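You operate a simulated robot arm through the tools that you are given. There is no shell and no other tool. Be economical: measure what you need, move in short steps, check, and stop when the job is done.

The job below is to be done with a simulated robot arm. You get a single attempt, and the scene is never put back.

JOB
Fit the small silver stirrup over the pegs and clamp it.
Fine: yellow clamp opened, sliding peg set to the number on the stirrup's tag, stirrup down on the rails, clamp shut; the other stirrups stay. Where these are worked on the way, their far stop is far enough and under half their travel is too little: yellow clamp.

It is judged by the outcome, as a careful person would: the job done as asked, and still so three seconds after it is handed in. It fails if anything else is knocked over, pushed out of place, dropped, spilled or broken.

ROBOT AND FRAMES
A 6-joint arm with a two-finger parallel gripper, fixed in place. Base frame: the origin is at the foot of the arm, x ahead of it, y to its left, z up; the work surface is at about z = 0. Readings come in m, rad, newtons and seconds.
With the tool pointing down near the work surface it reaches from about 0.14 to 0.58 m from the base axis. Its first joint turns from -1.152 to 1.152 rad. Payload 2.1 kg.
Tool frame: the origin (TCP) lies between the finger pads and is the grasp point; the fingertips stand 0.03 m ahead of it; z points along the fingers, y is the line along which they close. The gripper opens to 0.094 m. The fingers are 0.028 m wide and 0.01 m thick; the gripper's body (0.05 by 0.096 m) begins 0.055 m behind the TCP.
Orientation is that of the tool frame in the base frame, as a unit quaternion [w, x, y, z]. With the fingers straight down and closing along the base's y, the tool's x points along the base's -x, its y along +y and its z along -z.

CONTROLS
- The arm moves only by the tool servo_tool. Its argument "increments" is text: rows parted by semicolons, each of 7 numbers parted by spaces: the shift along the tool's x, y, z in m, then the turn, a rotation vector about the tool's x, y, z in rad, then the opening, from 0 (shut) to 1 (fully open). In form: dx dy dz rx ry rz fingers; .... A call has 1 to 10 rows; each row is the pose to reach, as a shift and turn from the pose commanded when the call began, along the tool's axes at that moment. Each row takes 0.2 s and may step no farther than 0.05 m and 0.15 rad from the row before; otherwise, or with a gripper value out of range, the whole call is refused. Where a pose cannot be reached the arm comes as near as it can. A force on the tool above 80 N (or 10 N above the force at the start of the call, whichever is more), or a blocked arm, ends the call early, and 0.2 s more pass. The fingers move at their own pace (about 0.072 m/s each) and stop on an object; they squeeze with about 24 N. The grip force told is the motor's: it shows also when the fingers shut on nothing. Time passes only in rows, and 0.2 s behind the last, so rows that repeat a pose let the fingers close. It gives the time, the measured TCP pose, the force on the tool (base axes), the opening and the grip force at its end, in the units of the frame above (readings bear some noise), with the torque about the TCP (base axes, N m) and any sound that the robot's microphone picked up, and new pictures: "pictures" is both (left out), scene, wrist or none.
- Cameras (640 x 400 px; columns grow to the right, rows downward): "scene" is fixed at [0.0102, -0.3538, 0.4815]; the picture's right is [0.98, -0.18, 0.00], its down [-0.09, -0.47, -0.88] and it looks along [0.16, 0.86, -0.48] (base axes); focal length 254 px, centre (320, 200). "wrist" rides on the gripper at [0.076, 0.014, -0.102] in the tool frame; the picture's right is [-0.18, 0.98, 0.00], its down [-0.75, -0.14, -0.64] and it looks along [-0.63, -0.12, 0.77] (tool axes); focal length 243 px, centre (320, 200). There is no depth. A picture from a camera that has moved, and an enlarged one, comes with that camera's place and axes in the base frame and with its lens. The place of the scene camera against the robot may be out by one fixed shift of up to 0.018 m in any direction.
- close_up(camera, box): a new picture of the part [left, top, right, bottom] of that camera's present view, enlarged. No time passes.
- close_job(): hands the job in; it is judged then, once.

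Go step by step. Nothing tells you positions but the pictures and the camera data: compare them with the known pose of the tool, close in by small moves and look again before you grip or let go. The budget is 120 turns and 200 pictures, counting those below and the enlarged ones. Unless the task says otherwise, let go and move clear before handing in, and close with one line.

The tools are called after "Emit:" as a command line: name --argument value ..., lists and objects as JSON in quotes. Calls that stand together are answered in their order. servo_tool: Moves the arm, as the interface text tells. Its arguments: {"type":"object","properties":{"increments":{"type":"string"},"pictures":{"type":"string","enum":["both","scene","wrist","none"]}},"required":["increments"]} The other tools are called the same way: close_up (camera, box) takes an enlarged picture of a part of a camera's view; close_job () hands the job in.

At the start:

```text
time_s: 0.0
ee_pos: [0.2156, 0.272, 0.3086]
orientation: [-0.001, 0.001, 1.0, 0.001]
contact_force: [0.1, -0.1, -0.2]
wrist_torque: [-0.01, 0.04, -0.03]
finger_gap: 0.094
gripper_force: 0.0
```

scene: 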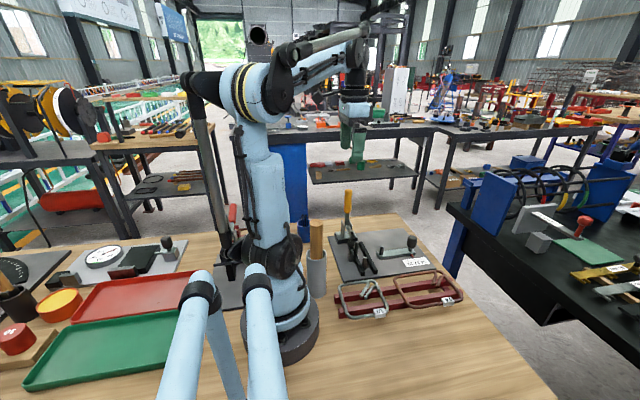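
wrist: 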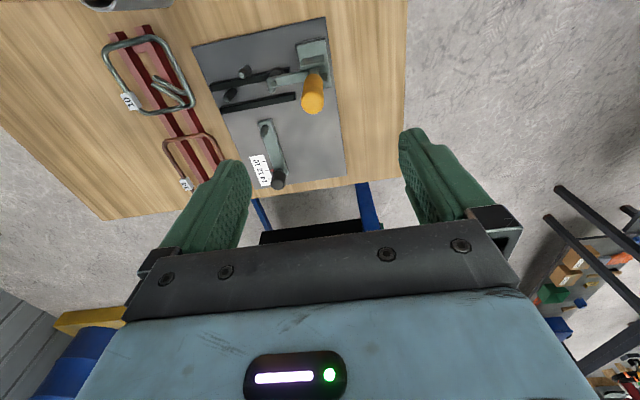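

I see a plate with a yellow-handled clamp and rails, and a red rack holding the stirrups. I'll enlarge both views first.

Emit:
close_up --camera "scene" --box '[310, 180, 480, 330]'

Emit:
close_up --camera "wrist" --box '[80, 0, 360, 200]'

```text
2.67 times, centred on (395, 255) of scene
camera zoom: at [0.0102, -0.3538, 0.4815], right [0.98, -0.18, 0.0], down [-0.09, -0.47, -0.88], along [0.16, 0.86, -0.48], focal length 676 px, centre (120, 53)
```

zoom: 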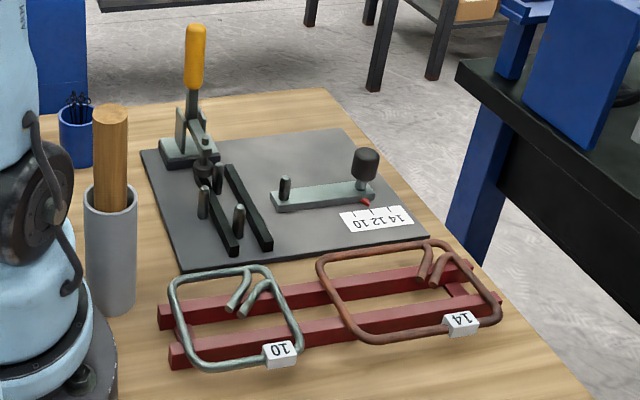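

```text
2.00 times, centred on (220, 100) of wrist
camera zoom: at [0.1401, 0.2861, 0.4113], right [0.18, 0.98, 0.0], down [0.75, -0.14, 0.64], along [0.63, -0.12, -0.77], focal length 485 px, centre (520, 400)
```

zoom: 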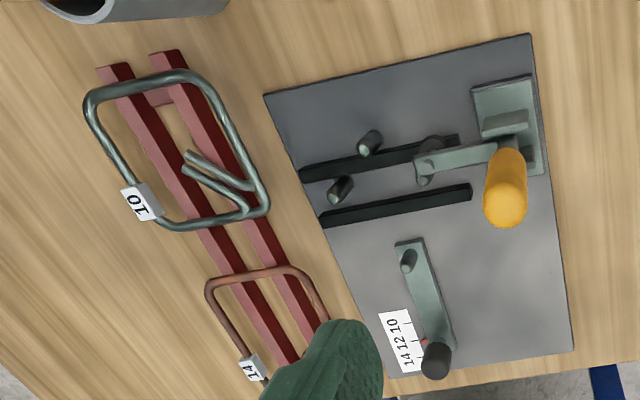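

The silver stirrup's tag reads 10 and the slider seems to be near 14. I'll look tighter at the details.

Emit:
close_up --camera "wrist" --box '[240, 110, 320, 200]'

Emit:
close_up --camera "wrist" --box '[210, 30, 350, 120]'

Emit:
close_up --camera "wrist" --box '[90, 10, 210, 130]'

Emit:
close_up --camera "scene" --box '[340, 185, 430, 255]'

Emit:
close_up --camera "scene" --box '[330, 260, 470, 330]'

```text
4.44 times, centred on (280, 155) of wrist
camera zoom: at [0.1401, 0.2861, 0.4113], right [0.18, 0.98, 0.0], down [0.75, -0.14, 0.64], along [0.63, -0.12, -0.77], focal length 1078 px, centre (498, 400)
```

zoom: 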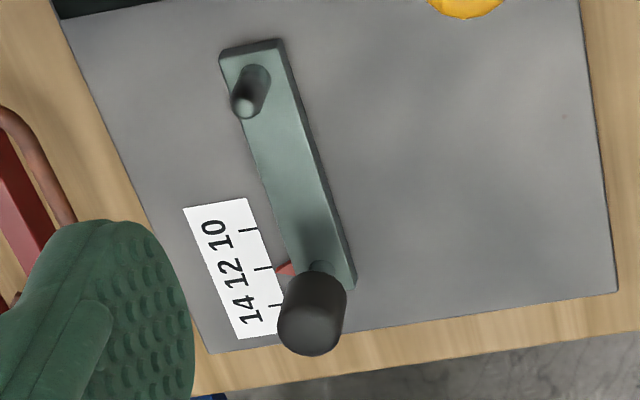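

```text
4.44 times, centred on (280, 75) of wrist
camera zoom: at [0.1401, 0.2861, 0.4113], right [0.18, 0.98, 0.0], down [0.75, -0.14, 0.64], along [0.63, -0.12, -0.77], focal length 1078 px, centre (498, 756)
```

zoom: 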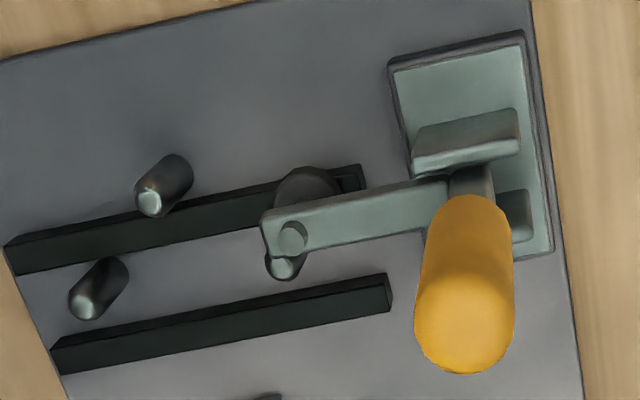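

```text
3.33 times, centred on (150, 70) of wrist
camera zoom: at [0.1401, 0.2861, 0.4113], right [0.18, 0.98, 0.0], down [0.75, -0.14, 0.64], along [0.63, -0.12, -0.77], focal length 809 px, centre (887, 633)
```

zoom: 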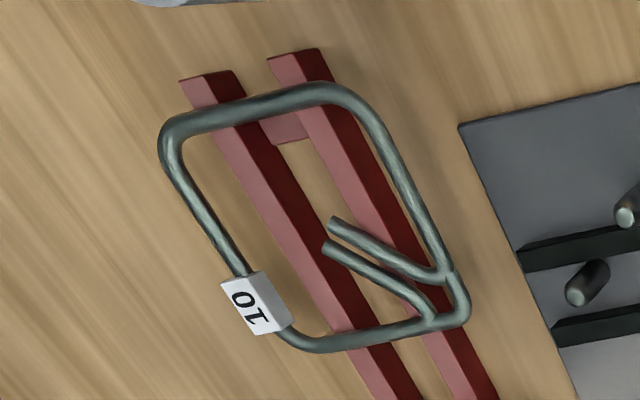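

```text
5.71 times, centred on (385, 220) of scene
camera zoom: at [0.0102, -0.3538, 0.4815], right [0.98, -0.18, 0.0], down [-0.09, -0.47, -0.88], along [0.16, 0.86, -0.48], focal length 1449 px, centre (-51, 86)
```

zoom: 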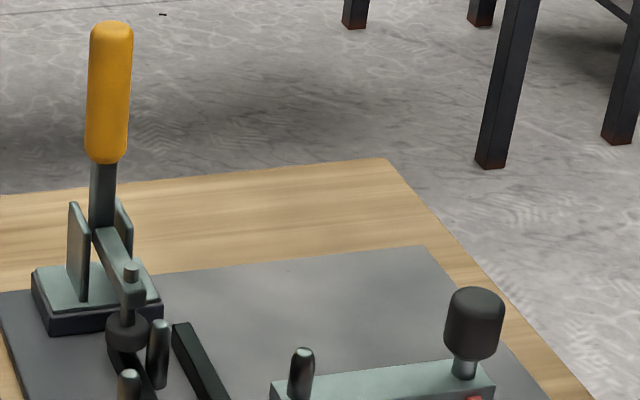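

```text
4.57 times, centred on (400, 295) of scene
camera zoom: at [0.0102, -0.3538, 0.4815], right [0.98, -0.18, 0.0], down [-0.09, -0.47, -0.88], along [0.16, 0.86, -0.48], focal length 1159 px, centre (-46, -234)
```

zoom: 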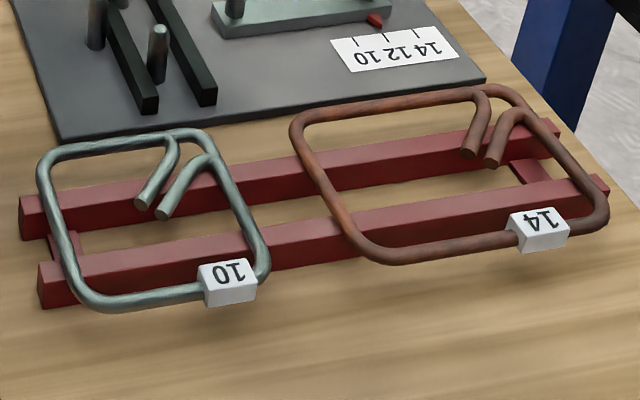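

The jig is aligned with the base axes: rails run along y, the clamp handle stands at about (0.22, 0.264) with its top near z 0.16, and the slider points at 12. I'll shut the fingers and move to the −y side of the handle, so I can push it over in +y to open the clamp.

Emit:
servo_tool --increments "0 -0.03 0 0 0 0 0; -0.004 -0.057 0.02 0 0 0 0; -0.004 -0.057 0.06 0 0 0 0; -0.004 -0.057 0.10 0 0 0 0; -0.004 -0.057 0.13 0 0 0 0; -0.004 -0.057 0.13 0 0 0 0"

```text
time_s: 1.4
ee_pos: [0.2215, 0.2166, 0.1773]
orientation: [0.0, 0.001, 1.0, 0.001]
contact_force: [0.3, -0.1, 0.4]
wrist_torque: [-0.03, -0.03, -0.01]
finger_gap: 0.0
gripper_force: 24.6
camera wrist: at [0.1454, 0.2302, 0.2808], right [0.18, 0.98, 0.0], down [0.75, -0.14, 0.64], along [0.63, -0.12, -0.77], focal length 243 px, centre (320, 200)
```

scene: 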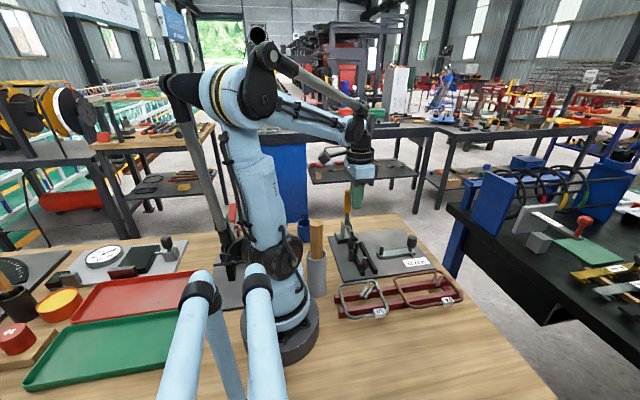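
wrist: 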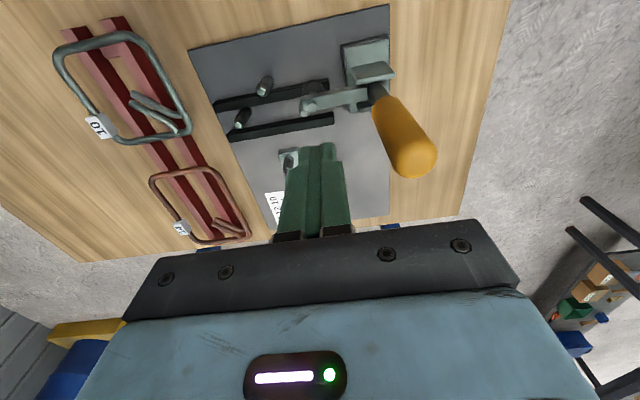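

The handle top is now at about (0.218, 0.265, 0.172). I'll push it in +y along its arc, partway first.

Emit:
servo_tool --increments "0 0.015 0.012 0 0 0 0; 0 0.028 0.012 0 0 0 0; 0 0.044 0.013 0 0 0 0; 0 0.060 0.0143 0 0 0 0; 0 0.075 0.02 0 0 0 0; 0 0.088 0.0275 0 0 0 0; 0 0.088 0.0275 0 0 0 0"

```text
time_s: 3.0
ee_pos: [0.2193, 0.304, 0.1492]
orientation: [0.0, 0.0, 1.0, 0.001]
contact_force: [-0.3, -0.1, -0.3]
wrist_torque: [-0.04, -0.01, 0.0]
finger_gap: 0.0
gripper_force: 23.7
camera wrist: at [0.1445, 0.3181, 0.2523], right [0.18, 0.98, 0.0], down [0.75, -0.14, 0.64], along [0.63, -0.12, -0.77], focal length 243 px, centre (320, 200)
```

scene: 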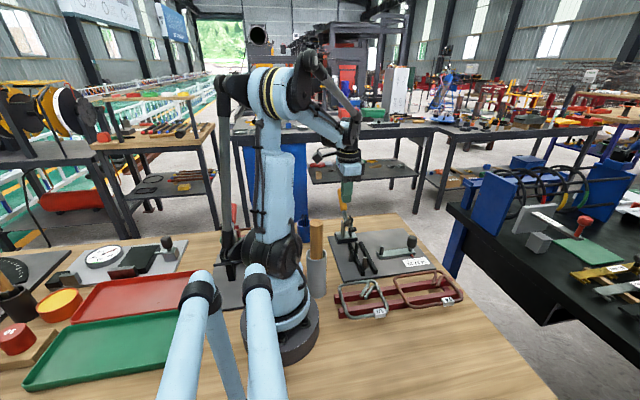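
wrist: 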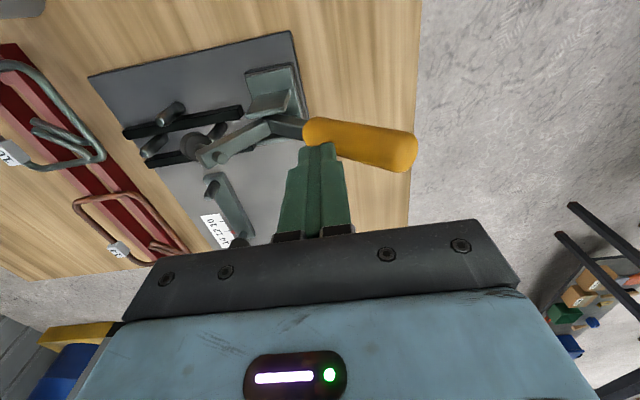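

The handle is swinging and the clamp bar is lifting. I'll continue along the arc.

Emit:
servo_tool --increments "0 0.013 0.010 0 0 0 0; 0 0.024 0.021 0 0 0 0; 0 0.030 0.031 0 0 0 0; 0 0.035 0.042 0 0 0 0; 0 0.039 0.053 0 0 0 0; 0 0.041 0.062 0 0 0 0; 0 0.041 0.062 0 0 0 0"

```text
time_s: 3.9
ee_pos: [0.2192, 0.3321, 0.1201]
orientation: [-0.003, 0.001, 1.0, -0.005]
contact_force: [-1.2, -7.2, 45.5]
wrist_torque: [0.19, 0.27, 0.06]
finger_gap: 0.0
gripper_force: 24.0
stopped in row 4: the force on the tool passed its limit at 112 N (the readings are from after the stop); the commanded pose is now the measured one
camera wrist: at [0.1443, 0.3475, 0.2238], right [0.18, 0.98, -0.01], down [0.76, -0.13, 0.64], along [0.63, -0.13, -0.77], focal length 243 px, centre (320, 200)
```

scene: 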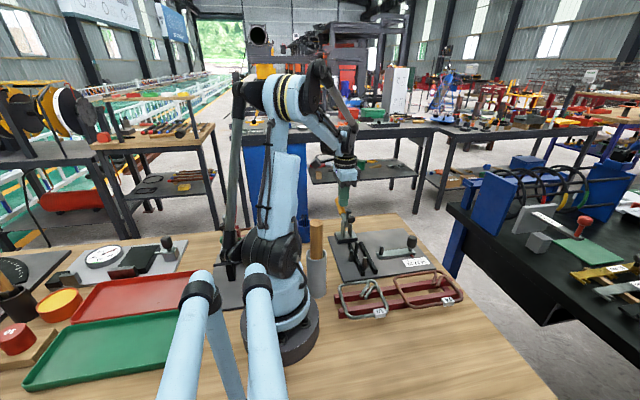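
wrist: 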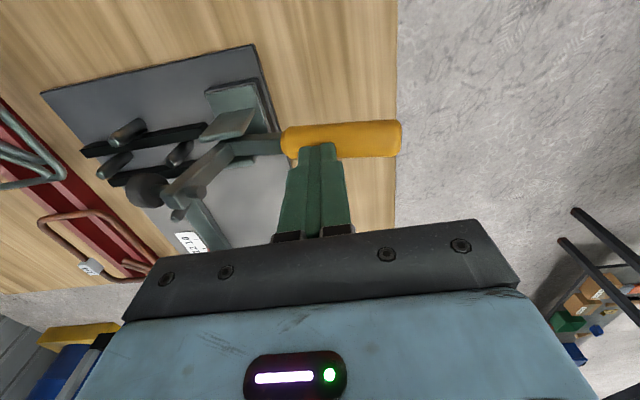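

It stopped hard at roughly 65–70°, so that is its far stop. I'll back off and check that it stays open.

Emit:
servo_tool --increments "0 -0.005 -0.03 0 0 0 0; 0 -0.01 -0.07 0 0 0 0; 0 -0.04 -0.11 0 0 0 0; 0 -0.08 -0.14 0 0 0 0; 0 -0.11 -0.16 0 0 0 0; 0 -0.11 -0.16 0 0 0 0"

Emit:
close_up --camera "scene" --box '[325, 185, 435, 285]'

Emit:
close_up --camera "wrist" --box '[60, 0, 460, 250]'

```text
time_s: 5.3
ee_pos: [0.2219, 0.2252, 0.2805]
orientation: [-0.001, -0.001, 1.0, -0.005]
contact_force: [-0.6, 0.1, 0.0]
wrist_torque: [-0.01, 0.01, 0.0]
finger_gap: 0.0
gripper_force: 23.8
camera wrist: at [0.1459, 0.2392, 0.3846], right [0.18, 0.98, -0.01], down [0.76, -0.14, 0.64], along [0.63, -0.12, -0.77], focal length 243 px, centre (320, 200)
```

scene: 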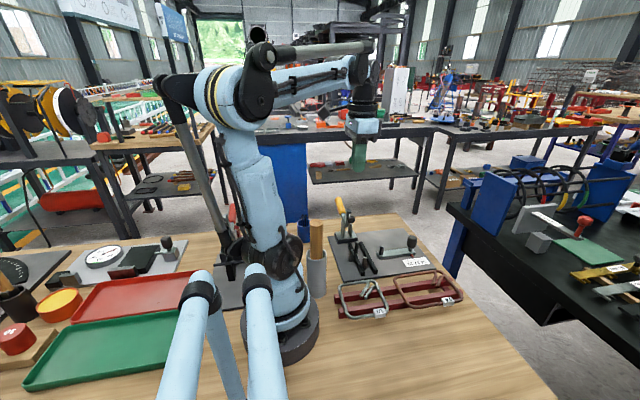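
wrist: 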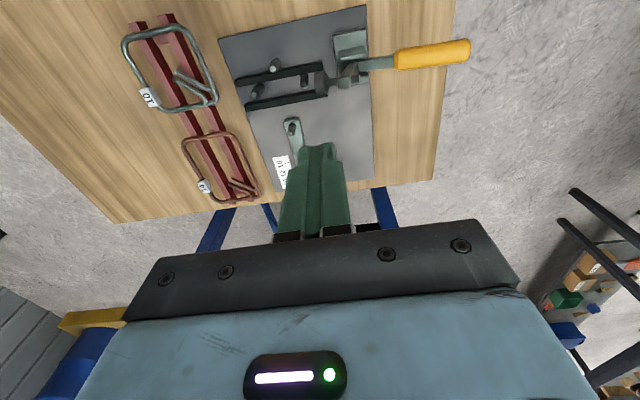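

```text
4.00 times, centred on (380, 235) of scene
camera zoom: at [0.0102, -0.3538, 0.4815], right [0.98, -0.18, 0.0], down [-0.09, -0.47, -0.88], along [0.16, 0.86, -0.48], focal length 1014 px, centre (80, 60)
```

zoom: 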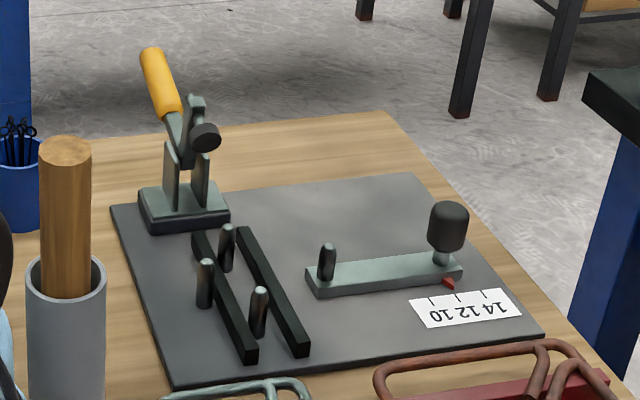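

```text
1.60 times, centred on (260, 125) of wrist
camera zoom: at [0.1459, 0.2392, 0.3846], right [0.18, 0.98, -0.01], down [0.76, -0.14, 0.64], along [0.63, -0.12, -0.77], focal length 388 px, centre (416, 320)
```

zoom: 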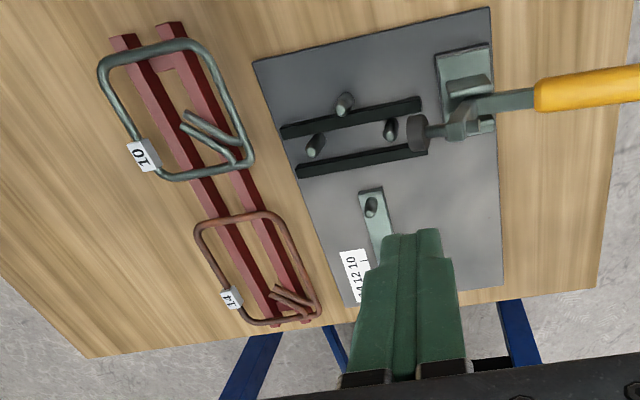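

The clamp stays open. Next is the slider, so I'll go above and in front of its knob with the fingers open to locate it.

Emit:
servo_tool --increments "-0.04 -0.03 0 0 0 0.005 0.5; -0.08 -0.061 0.03 0 0 0.01 0.5; -0.085 -0.061 0.06 0 0 0.01 0.5; -0.085 -0.061 0.08 0 0 0.01 0.5; -0.085 -0.061 0.08 0 0 0.01 0.5" --pictures "wrist"

Emit:
close_up --camera "wrist" --box '[240, 60, 400, 180]'

Emit:
close_up --camera "scene" --box '[380, 200, 460, 270]'

```text
refused: row 2 steps farther than a row can; nothing moved
```

```text
3.33 times, centred on (320, 120) of wrist
camera zoom: at [0.1459, 0.2392, 0.3846], right [0.18, 0.98, -0.01], down [0.76, -0.14, 0.64], along [0.63, -0.12, -0.77], focal length 809 px, centre (320, 467)
```

zoom: 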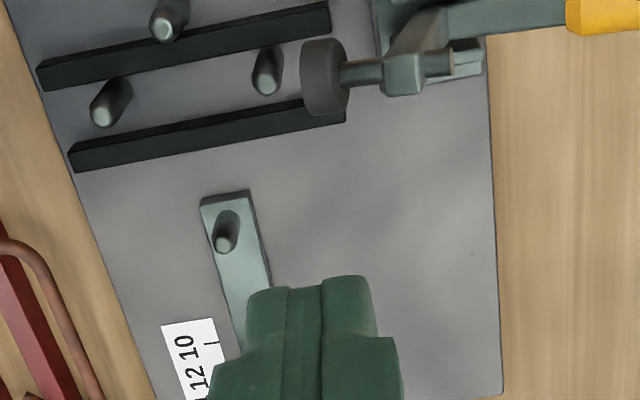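

```text
5.71 times, centred on (420, 235) of scene
camera zoom: at [0.0102, -0.3538, 0.4815], right [0.98, -0.18, 0.0], down [-0.09, -0.47, -0.88], along [0.16, 0.86, -0.48], focal length 1449 px, centre (-251, 0)
```

zoom: 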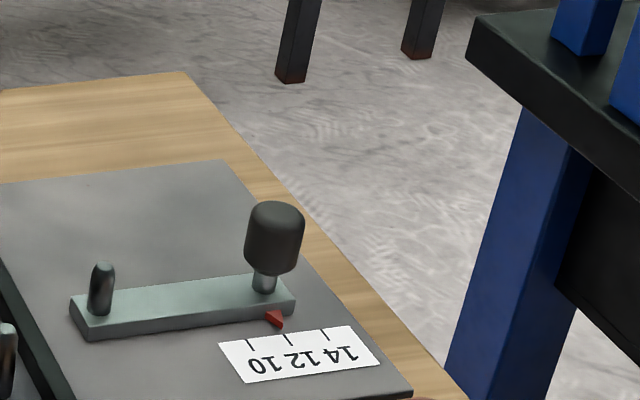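

The pointer is exactly at 12. I'll retry that move in smaller steps.

Emit:
servo_tool --increments "-0.03 -0.02 0.01 0 0 0.005 0.5; -0.06 -0.04 0.03 0 0 0.01 0.5; -0.085 -0.061 0.05 0 0 0.01 0.5; -0.085 -0.061 0.08 0 0 0.01 0.5; -0.085 -0.061 0.08 0 0 0.01 0.5" --pictures "wrist"

Emit:
close_up --camera "wrist" --box '[240, 60, 400, 180]'

```text
time_s: 6.5
ee_pos: [0.3059, 0.1628, 0.2004]
orientation: [-0.002, 0.006, 1.0, -0.005]
contact_force: [-0.4, 0.3, -0.1]
wrist_torque: [-0.01, 0.01, -0.02]
finger_gap: 0.047
gripper_force: 0.1
camera wrist: at [0.231, 0.1794, 0.3039], right [0.19, 0.98, -0.01], down [0.75, -0.14, 0.64], along [0.63, -0.13, -0.77], focal length 243 px, centre (320, 200)
```

wrist: 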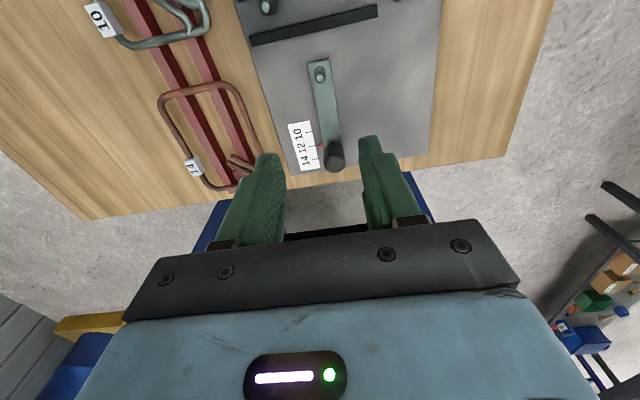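

```text
3.33 times, centred on (320, 120) of wrist
camera zoom: at [0.231, 0.1794, 0.3039], right [0.19, 0.98, -0.01], down [0.75, -0.14, 0.64], along [0.63, -0.13, -0.77], focal length 809 px, centre (320, 467)
```

zoom: 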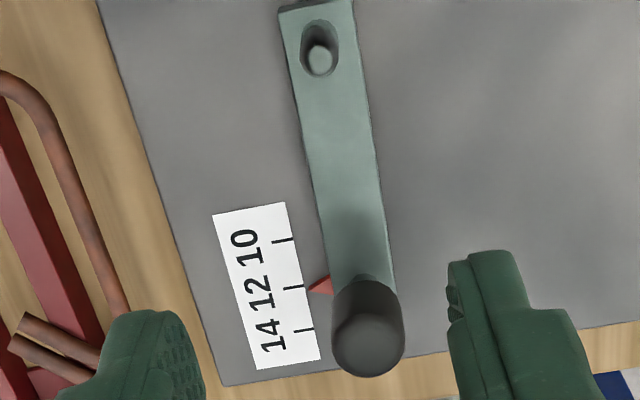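

The knob top is at about (0.382, 0.165, 0.055) and is 25 mm wide. I'll straighten the tool, go down around the knob and close on it.

Emit:
servo_tool --increments "-0.035 0.001 0.02 -0.01 -0.004 -0.012 0.55; -0.076 0.002 0.04 -0.01 -0.004 -0.012 0.55; -0.076 0.002 0.08 -0.01 -0.004 -0.012 0.55; -0.076 0.002 0.09 -0.01 -0.004 -0.012 0.55"

Emit:
close_up --camera "scene" --box '[370, 170, 470, 270]'

```text
time_s: 7.5
ee_pos: [0.381, 0.1631, 0.1066]
orientation: [0.0, 0.0, 1.0, 0.002]
contact_force: [-0.3, 0.2, -1.2]
wrist_torque: [0.0, 0.02, 0.01]
finger_gap: 0.0516
gripper_force: 0.0
camera wrist: at [0.3052, 0.1761, 0.2103], right [0.18, 0.98, 0.0], down [0.75, -0.14, 0.64], along [0.63, -0.12, -0.77], focal length 243 px, centre (320, 200)
```

scene: 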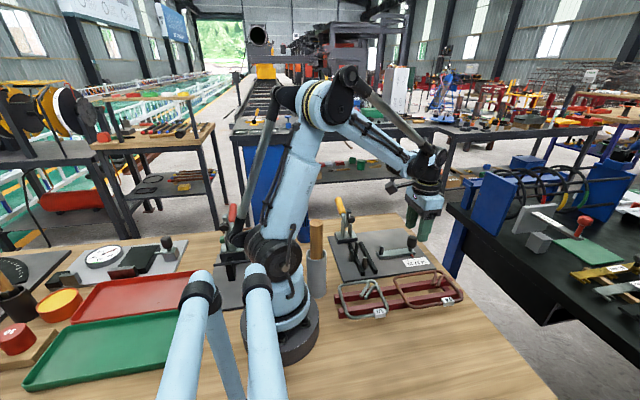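
wrist: 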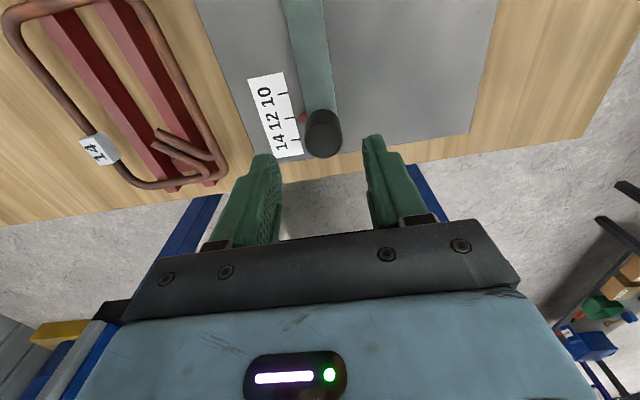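

```text
4.00 times, centred on (420, 220) of scene
camera zoom: at [0.0102, -0.3538, 0.4815], right [0.98, -0.18, 0.0], down [-0.09, -0.47, -0.88], along [0.16, 0.86, -0.48], focal length 1014 px, centre (-80, 120)
```

zoom: 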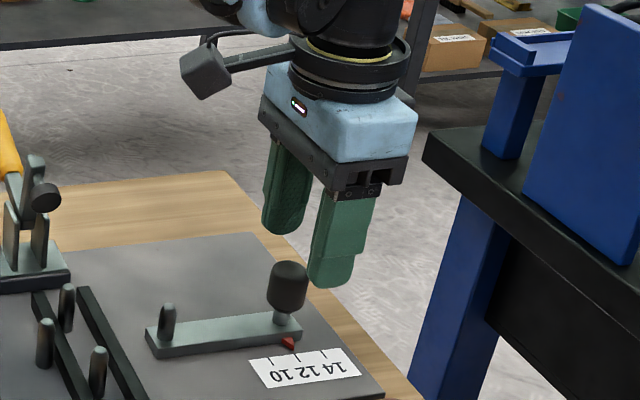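

The knob sits between the fingers, so I'll go down and grip it.

Emit:
servo_tool --increments "0.002 0.001 0.025 0 0 0 0.55; 0.002 0.001 0.049 0 0 0 0.55; 0.002 0.001 0.049 0 0 0 0.2; 0.002 0.001 0.049 0 0 0 0.2; 0.002 0.001 0.049 0 0 0 0.2"

Emit:
close_up --camera "scene" --box '[370, 190, 470, 290]'

Emit:
close_up --camera "wrist" --box '[220, 0, 420, 200]'

```text
time_s: 8.7
ee_pos: [0.3793, 0.1621, 0.0603]
orientation: [0.0, -0.001, 1.0, 0.002]
contact_force: [0.7, 21.3, -7.5]
wrist_torque: [-0.15, -0.09, -0.04]
finger_gap: 0.0311
gripper_force: 10.9
camera wrist: at [0.3031, 0.1761, 0.1626], right [0.18, 0.98, 0.0], down [0.75, -0.14, 0.64], along [0.63, -0.11, -0.77], focal length 243 px, centre (320, 200)
```

scene: 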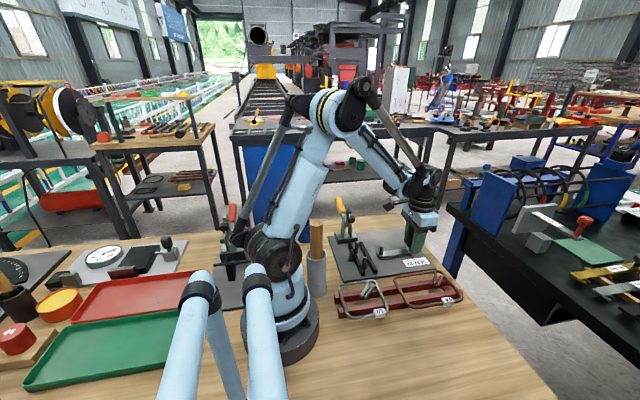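
wrist: 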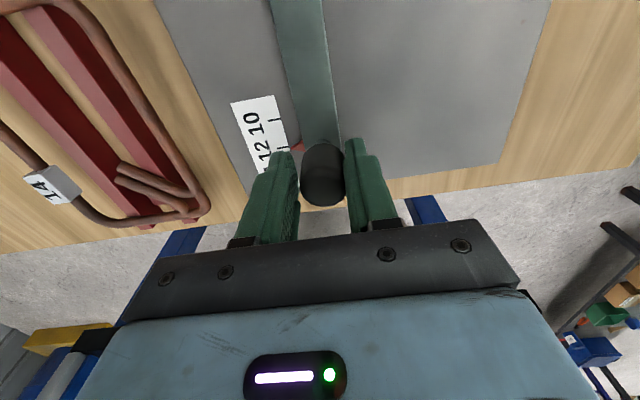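

```text
4.00 times, centred on (420, 240) of scene
camera zoom: at [0.0103, -0.3538, 0.4815], right [0.98, -0.18, 0.0], down [-0.09, -0.47, -0.88], along [0.16, 0.86, -0.48], focal length 1014 px, centre (-80, 40)
```

zoom: 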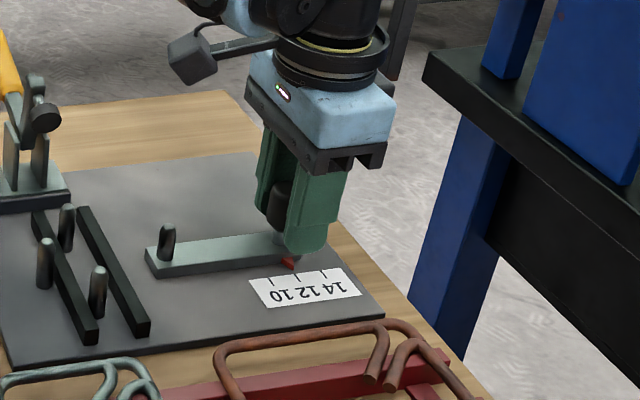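

```text
2.00 times, centred on (320, 100) of wrist
camera zoom: at [0.3031, 0.1761, 0.1626], right [0.18, 0.98, 0.0], down [0.75, -0.14, 0.64], along [0.63, -0.11, -0.77], focal length 485 px, centre (320, 400)
```

zoom: 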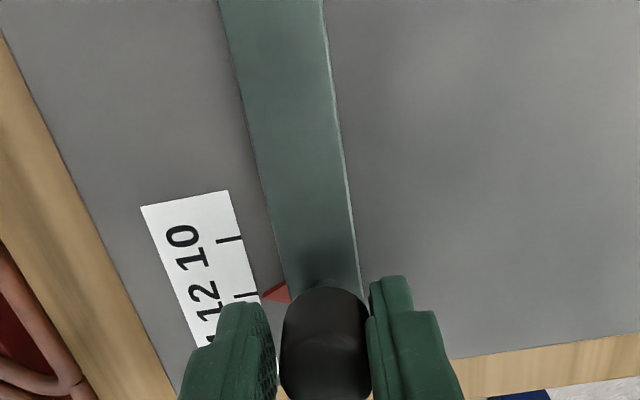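

The +y finger touches first, so I'll centre in y, finish gripping, and then slide 20 mm towards −x.

Emit:
servo_tool --increments "0 0.002 0 0 0 0 0.15; 0 0.003 0 0 0 0 0.15; 0 0.003 0 0 0 0 0.15; 0.005 0.003 0 0 0 0 0.15; 0.010 0.003 0 0 0 0 0.15; 0.015 0.003 0 0 0 0 0.15; 0.018 0.003 0 0 0 0 0.15; 0.018 0.003 0 0 0 0 0.15"

Emit:
close_up --camera "scene" --box '[370, 220, 450, 290]'

Emit:
close_up --camera "wrist" --box '[220, 0, 420, 200]'

```text
time_s: 10.5
ee_pos: [0.3601, 0.1646, 0.0606]
orientation: [-0.001, 0.0, 1.0, -0.002]
contact_force: [-6.7, -24.0, -23.3]
wrist_torque: [0.52, -0.99, 0.06]
finger_gap: 0.0256
gripper_force: 44.8
camera wrist: at [0.284, 0.1799, 0.1639], right [0.18, 0.98, 0.0], down [0.75, -0.14, 0.64], along [0.63, -0.12, -0.77], focal length 243 px, centre (320, 200)
```

scene: 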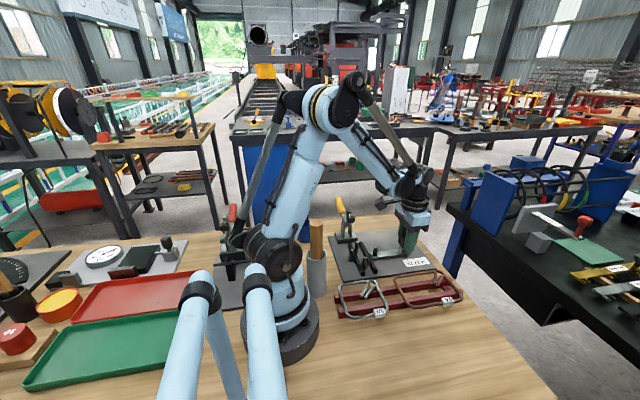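
wrist: 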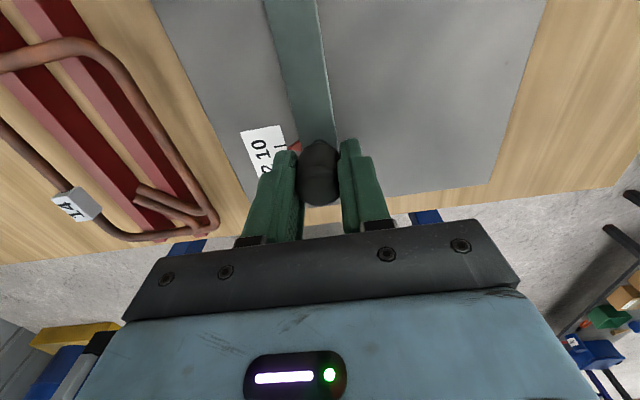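

```text
5.71 times, centred on (410, 255) of scene
camera zoom: at [0.0103, -0.3538, 0.4815], right [0.98, -0.18, 0.0], down [-0.09, -0.47, -0.88], along [0.16, 0.86, -0.48], focal length 1449 px, centre (-194, -114)
```

zoom: 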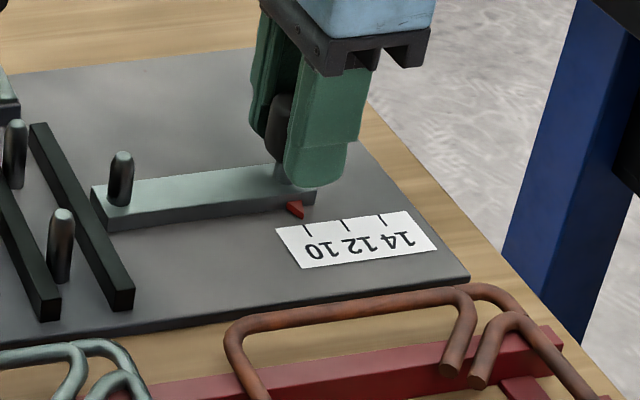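

```text
2.00 times, centred on (320, 100) of wrist
camera zoom: at [0.284, 0.1799, 0.1639], right [0.18, 0.98, 0.0], down [0.75, -0.14, 0.64], along [0.63, -0.12, -0.77], focal length 485 px, centre (320, 400)
```

zoom: 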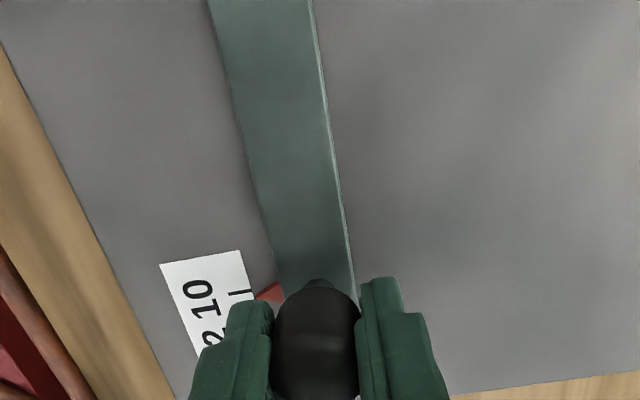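

Emit:
close_up --camera "scene" --box '[412, 250, 436, 266]'

Emit:
close_up --camera "wrist" --box '[250, 110, 330, 160]'

```text
16.00 times, centred on (424, 258) of scene
camera zoom: at [0.0103, -0.3538, 0.4815], right [0.98, -0.18, 0.0], down [-0.09, -0.47, -0.88], along [0.16, 0.86, -0.48], focal length 4057 px, centre (-1344, -728)
```

zoom: 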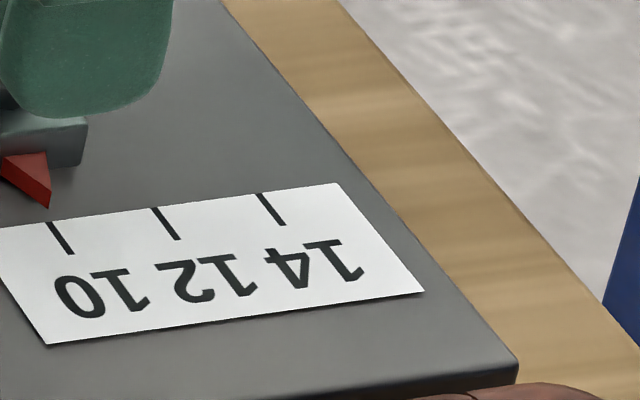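

```text
8.00 times, centred on (290, 135) of wrist
camera zoom: at [0.284, 0.1799, 0.1639], right [0.18, 0.98, 0.0], down [0.75, -0.14, 0.64], along [0.63, -0.12, -0.77], focal length 1941 px, centre (560, 720)
```

zoom: 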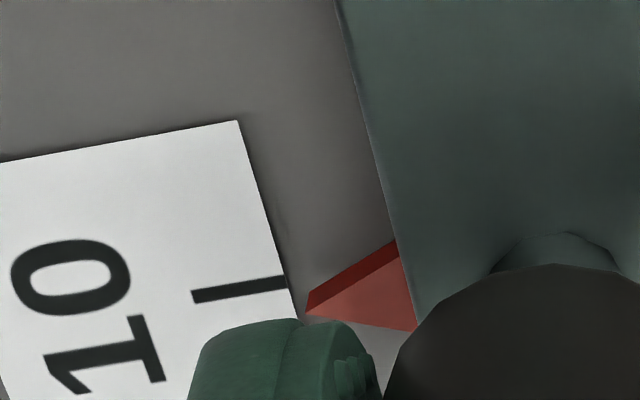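

The pointer is within about 1 mm of 10, so I'll nudge it another 1 mm and recheck.

Emit:
servo_tool --increments "0.001 0 0 0 0 0 0.15; 0.001 0 0 0 0 0 0.15" --pictures "none"

Emit:
close_up --camera "scene" --box '[412, 250, 436, 266]'

Emit:
close_up --camera "wrist" --box '[250, 110, 330, 160]'

```text
time_s: 11.1
ee_pos: [0.3601, 0.1649, 0.0614]
orientation: [-0.001, 0.0, 1.0, -0.002]
contact_force: [-2.3, -31.5, 11.0]
wrist_torque: [0.51, 1.11, 0.01]
finger_gap: 0.0256
gripper_force: 45.5
```

```text
16.00 times, centred on (424, 258) of scene
camera zoom: at [0.0102, -0.3538, 0.4815], right [0.98, -0.18, 0.0], down [-0.09, -0.47, -0.88], along [0.16, 0.86, -0.48], focal length 4057 px, centre (-1344, -728)
```

zoom: 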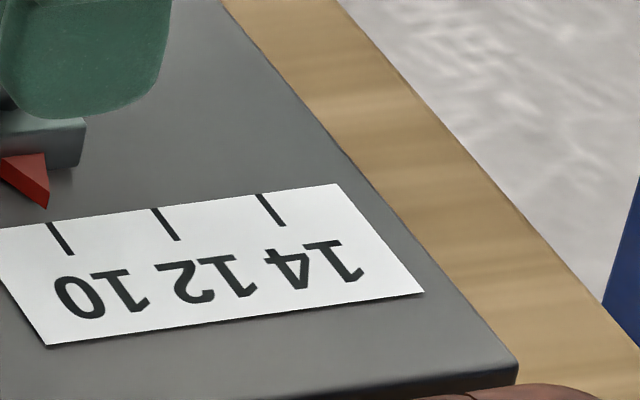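

```text
8.00 times, centred on (290, 135) of wrist
camera zoom: at [0.2836, 0.18, 0.1639], right [0.18, 0.98, -0.01], down [0.75, -0.14, 0.64], along [0.63, -0.12, -0.77], focal length 1941 px, centre (560, 720)
```

zoom: 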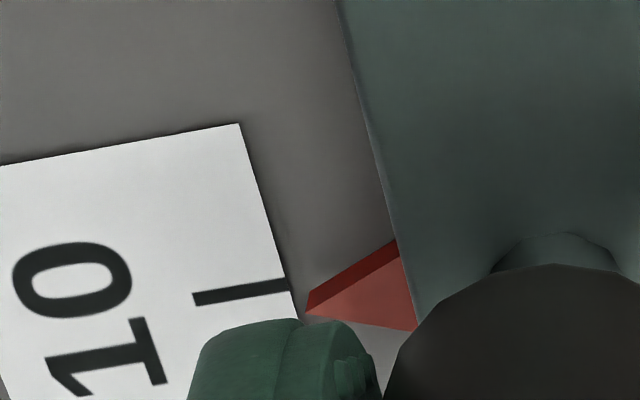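

Triangulating puts the pointer within about 0.5 mm of the 10 tick. I'll release the knob, rise and confirm.

Emit:
servo_tool --increments "0 -0.001 0 0 0 0 0.55; 0 -0.001 0 0 0 0 0.55; 0 -0.001 -0.04 0 0 0 0.55; 0 -0.001 -0.08 0 0 0 0.55; 0.04 -0.001 -0.1 0 0 0 0.55; 0.07 -0.001 -0.12 0 0 0 0.55; 0.07 -0.001 -0.12 0 0 0 0.55"

Emit:
close_up --camera "scene" --box '[412, 250, 436, 266]'

Emit:
close_up --camera "wrist" --box '[240, 60, 400, 180]'

```text
time_s: 12.7
ee_pos: [0.2873, 0.1653, 0.1812]
orientation: [-0.001, -0.001, 1.0, 0.002]
contact_force: [-0.6, 0.5, -0.1]
wrist_torque: [0.0, 0.01, 0.02]
finger_gap: 0.0516
gripper_force: 0.0
camera wrist: at [0.2126, 0.1795, 0.2838], right [0.18, 0.98, 0.0], down [0.75, -0.14, 0.64], along [0.63, -0.12, -0.77], focal length 243 px, centre (320, 200)
```

scene: 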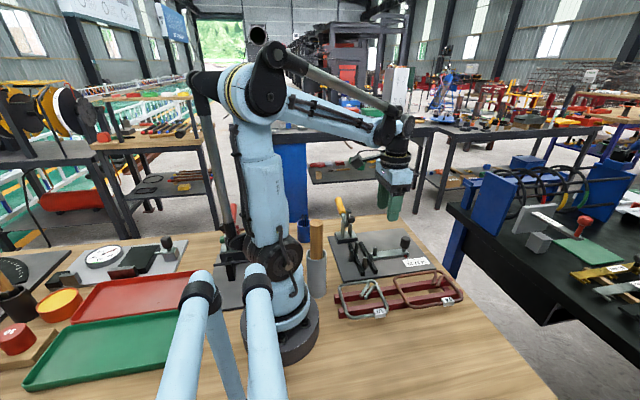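
wrist: 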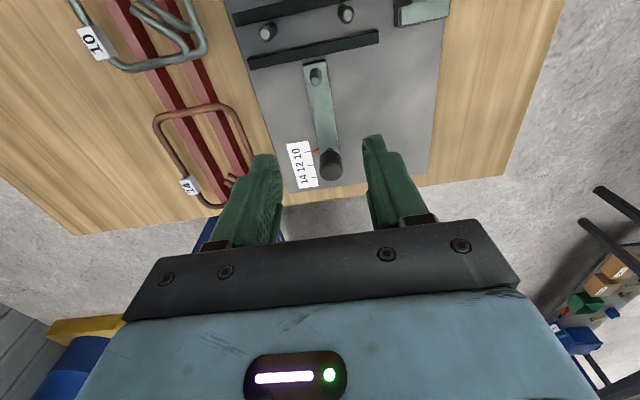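

```text
16.00 times, centred on (424, 258) of scene
camera zoom: at [0.0102, -0.3538, 0.4815], right [0.98, -0.18, 0.0], down [-0.09, -0.47, -0.88], along [0.16, 0.86, -0.48], focal length 4057 px, centre (-1344, -728)
```

zoom: 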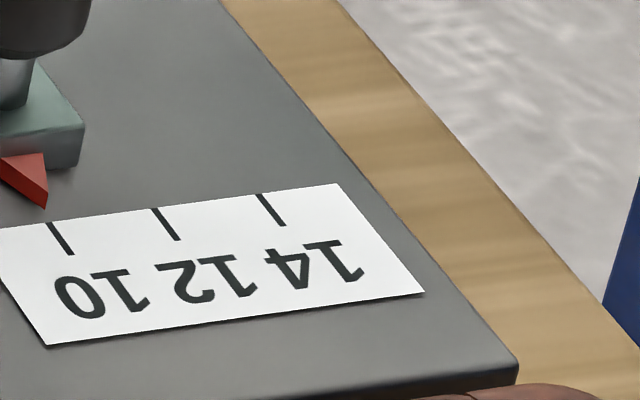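

```text
3.33 times, centred on (320, 120) of wrist
camera zoom: at [0.2126, 0.1795, 0.2838], right [0.18, 0.98, 0.0], down [0.75, -0.14, 0.64], along [0.63, -0.12, -0.77], focal length 809 px, centre (320, 467)
```

zoom: 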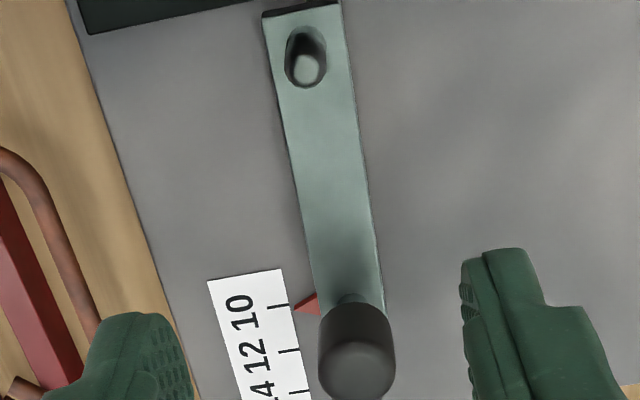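

The slider is set at 10. Next is the silver stirrup: I'll go above its two hooks near its centre, turn the tool 45° so the fingers close across both hooks, and look.

Emit:
servo_tool --increments "0.016 -0.021 0 0 0 -0.13 0.3; 0.032 -0.042 0 0 0 -0.26 0.3; 0.048 -0.063 0 0 0 -0.39 0.3; 0.064 -0.084 0 0 0 -0.52 0.3; 0.080 -0.105 0 0 0 -0.65 0.3; 0.094 -0.125 0.01 0 0 -0.785 0.3; 0.094 -0.125 0.02 0 0 -0.785 0.3"

Emit:
close_up --camera "wrist" --box '[160, 0, 480, 200]'

Emit:
close_up --camera "scene" --box '[310, 190, 430, 330]'

```text
time_s: 14.3
ee_pos: [0.1955, 0.0415, 0.1583]
orientation: [0.001, -0.384, 0.923, 0.0]
contact_force: [-0.7, 0.0, 0.2]
wrist_torque: [0.02, 0.0, 0.01]
finger_gap: 0.0281
gripper_force: 0.1
camera wrist: at [0.1317, -0.0029, 0.2623], right [-0.57, 0.82, 0.0], down [0.63, 0.43, 0.64], along [0.53, 0.37, -0.77], focal length 243 px, centre (320, 200)
```

scene: 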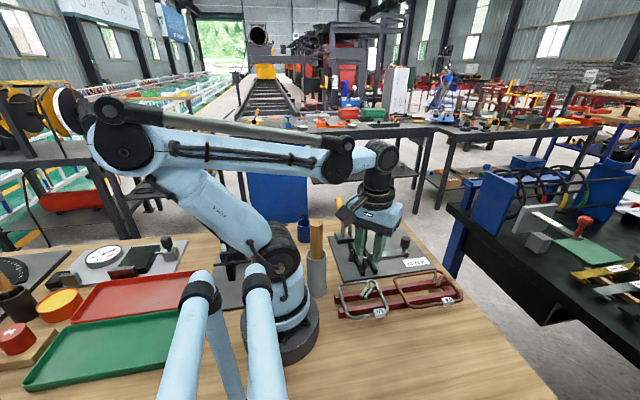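
wrist: 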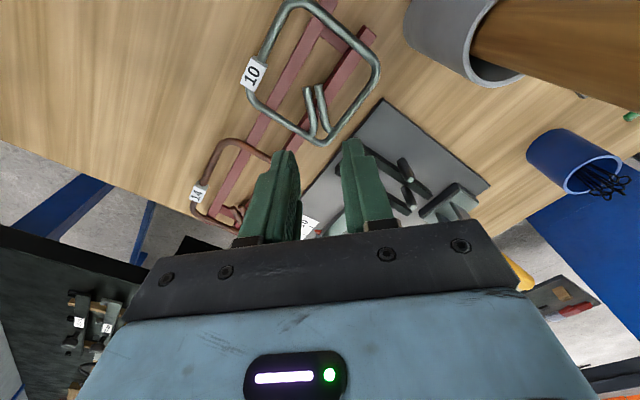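

```text
2.00 times, centred on (320, 100) of wrist
camera zoom: at [0.1317, -0.0029, 0.2623], right [-0.57, 0.82, 0.0], down [0.63, 0.43, 0.64], along [0.53, 0.37, -0.77], focal length 485 px, centre (320, 400)
```

zoom: 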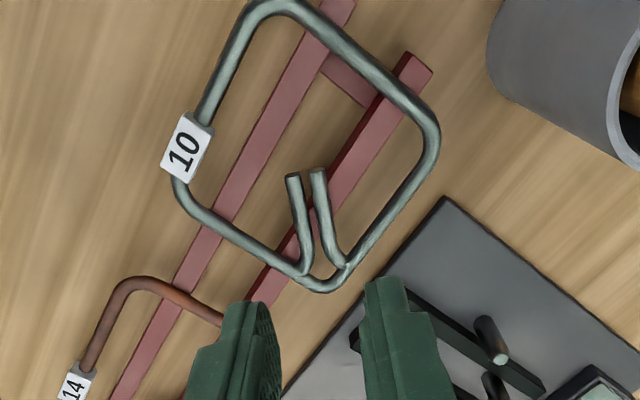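

```text
2.86 times, centred on (370, 260) of scene
camera zoom: at [0.0102, -0.3538, 0.4815], right [0.98, -0.18, 0.0], down [-0.09, -0.47, -0.88], along [0.16, 0.86, -0.48], focal length 724 px, centre (177, 29)
```

zoom: 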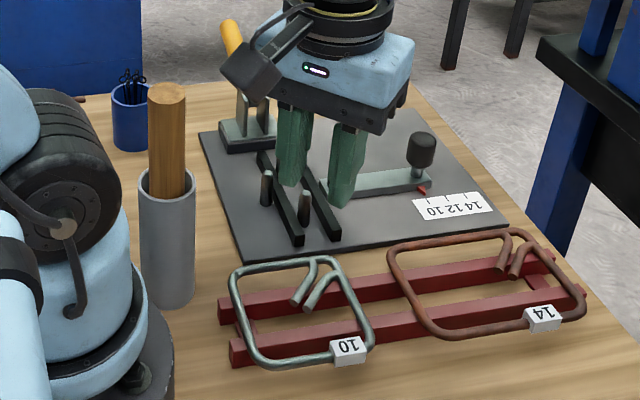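

Triangulated, the rods lie at z≈0.027, the stirrup is centred at about (0.185, 0.026), and the hook pair's grip point is about (0.196, 0.037). I'll go down above it and check.

Emit:
servo_tool --increments "0.0025 -0.0037 0.03 0 0 0 0.3; 0.0025 -0.0037 0.06 0 0 0 0.3; 0.0025 -0.0037 0.083 0 0 0 0.3; 0.0025 -0.0037 0.083 0 0 0 0.3" --pictures "none"

Emit:
close_up --camera "wrist" --box '[220, 0, 420, 200]'

Emit:
close_up --camera "scene" --box '[325, 230, 405, 330]'

```text
time_s: 15.3
ee_pos: [0.1967, 0.037, 0.0778]
orientation: [0.0, -0.383, 0.924, 0.001]
contact_force: [0.4, -0.5, -0.7]
wrist_torque: [0.0, 0.03, 0.02]
finger_gap: 0.0283
gripper_force: 0.0
```

```text
2.00 times, centred on (320, 100) of wrist
camera zoom: at [0.133, -0.0071, 0.1809], right [-0.57, 0.82, 0.0], down [0.63, 0.43, 0.64], along [0.53, 0.36, -0.77], focal length 485 px, centre (320, 400)
```

zoom: 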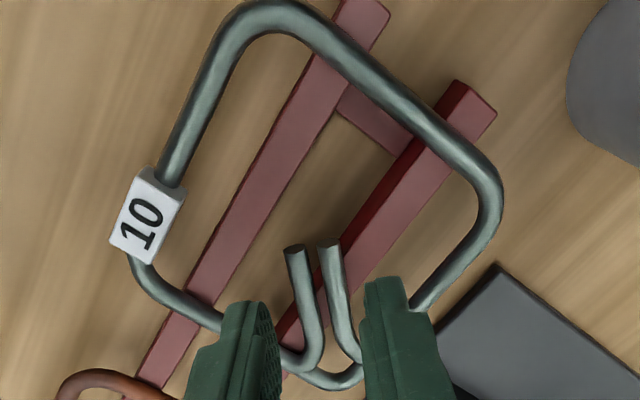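

```text
4.00 times, centred on (365, 280) of scene
camera zoom: at [0.0102, -0.3538, 0.4815], right [0.98, -0.18, 0.0], down [-0.09, -0.47, -0.88], along [0.16, 0.86, -0.48], focal length 1014 px, centre (140, -120)
```

zoom: 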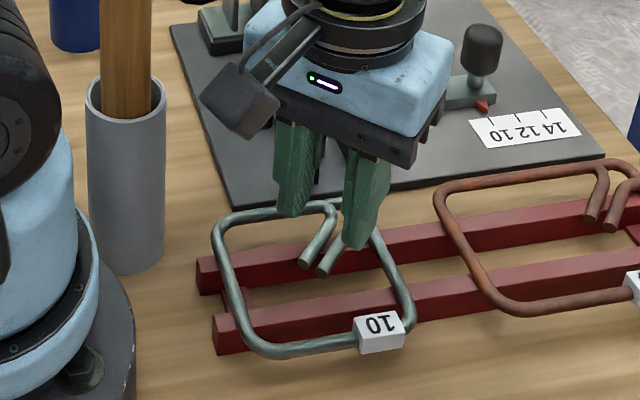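

The alignment is good, so I'll descend in steps while watching the force.

Emit:
servo_tool --increments "0 0 0.01 0 0 0 0.3; 0 0 0.019 0 0 0 0.3; 0 0 0.021 0 0 0 0.3; 0 0 0.021 0 0 0 0.3" --pictures "none"

Emit:
close_up --camera "wrist" --box '[220, 60, 420, 200]'

Emit:
close_up --camera "scene" --box '[345, 260, 395, 310]'

```text
time_s: 16.3
ee_pos: [0.1973, 0.0361, 0.0558]
orientation: [0.0, -0.384, 0.923, 0.001]
contact_force: [0.0, -0.9, -0.2]
wrist_torque: [0.04, 0.04, 0.0]
finger_gap: 0.0282
gripper_force: 0.2
```

```text
2.86 times, centred on (320, 130) of wrist
camera zoom: at [0.1338, -0.0076, 0.1589], right [-0.57, 0.82, 0.0], down [0.63, 0.43, 0.64], along [0.53, 0.36, -0.77], focal length 693 px, centre (320, 400)
```

zoom: 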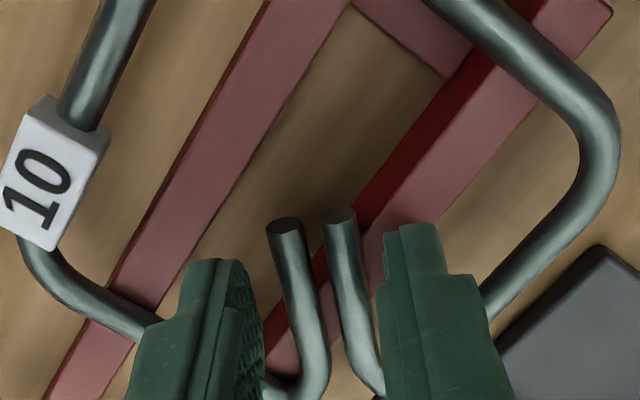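

```text
8.00 times, centred on (370, 285) of scene
camera zoom: at [0.0102, -0.3538, 0.4815], right [0.98, -0.18, 0.0], down [-0.09, -0.47, -0.88], along [0.16, 0.86, -0.48], focal length 2028 px, centre (-80, -480)
```

zoom: 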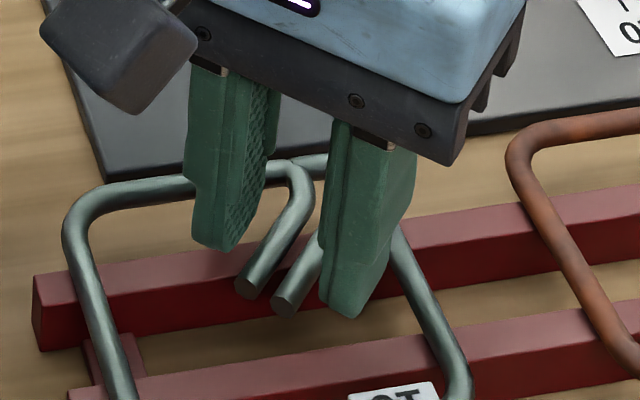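

Emit:
servo_tool --increments "0 0 0.0018 0 0 0 0.3; 0 0 0.0018 0 0 0 0.1; 0 0 0.0018 0 0 0 0.1; 0 0 0.0018 0 0 0 0.1" --pictures "none"

Emit:
close_up --camera "wrist" --box '[220, 0, 420, 200]'

Emit:
close_up --camera "scene" --box '[345, 260, 395, 310]'

```text
time_s: 17.3
ee_pos: [0.1968, 0.036, 0.0536]
orientation: [0.0, -0.383, 0.924, 0.001]
contact_force: [0.0, 0.0, -0.3]
wrist_torque: [-0.04, 0.03, 0.0]
finger_gap: 0.0096
gripper_force: 0.1
```

```text
2.00 times, centred on (320, 100) of wrist
camera zoom: at [0.1331, -0.0078, 0.1574], right [-0.57, 0.82, 0.0], down [0.63, 0.43, 0.64], along [0.53, 0.36, -0.77], focal length 485 px, centre (320, 400)
```

zoom: 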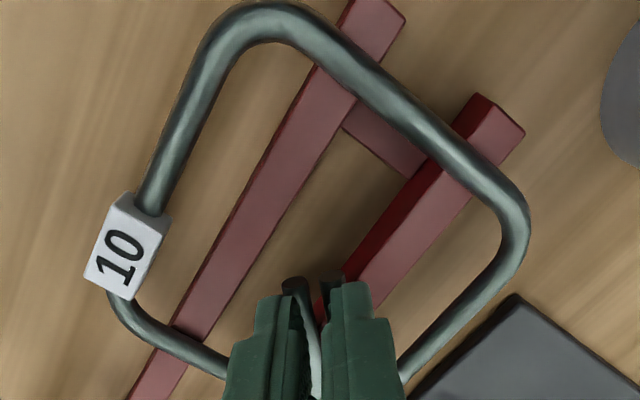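

```text
8.00 times, centred on (370, 285) of scene
camera zoom: at [0.0102, -0.3538, 0.4815], right [0.98, -0.18, 0.0], down [-0.09, -0.47, -0.88], along [0.16, 0.86, -0.48], focal length 2028 px, centre (-80, -480)
```

zoom: 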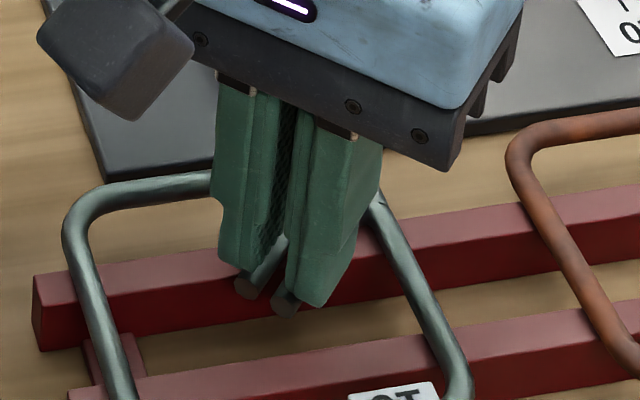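

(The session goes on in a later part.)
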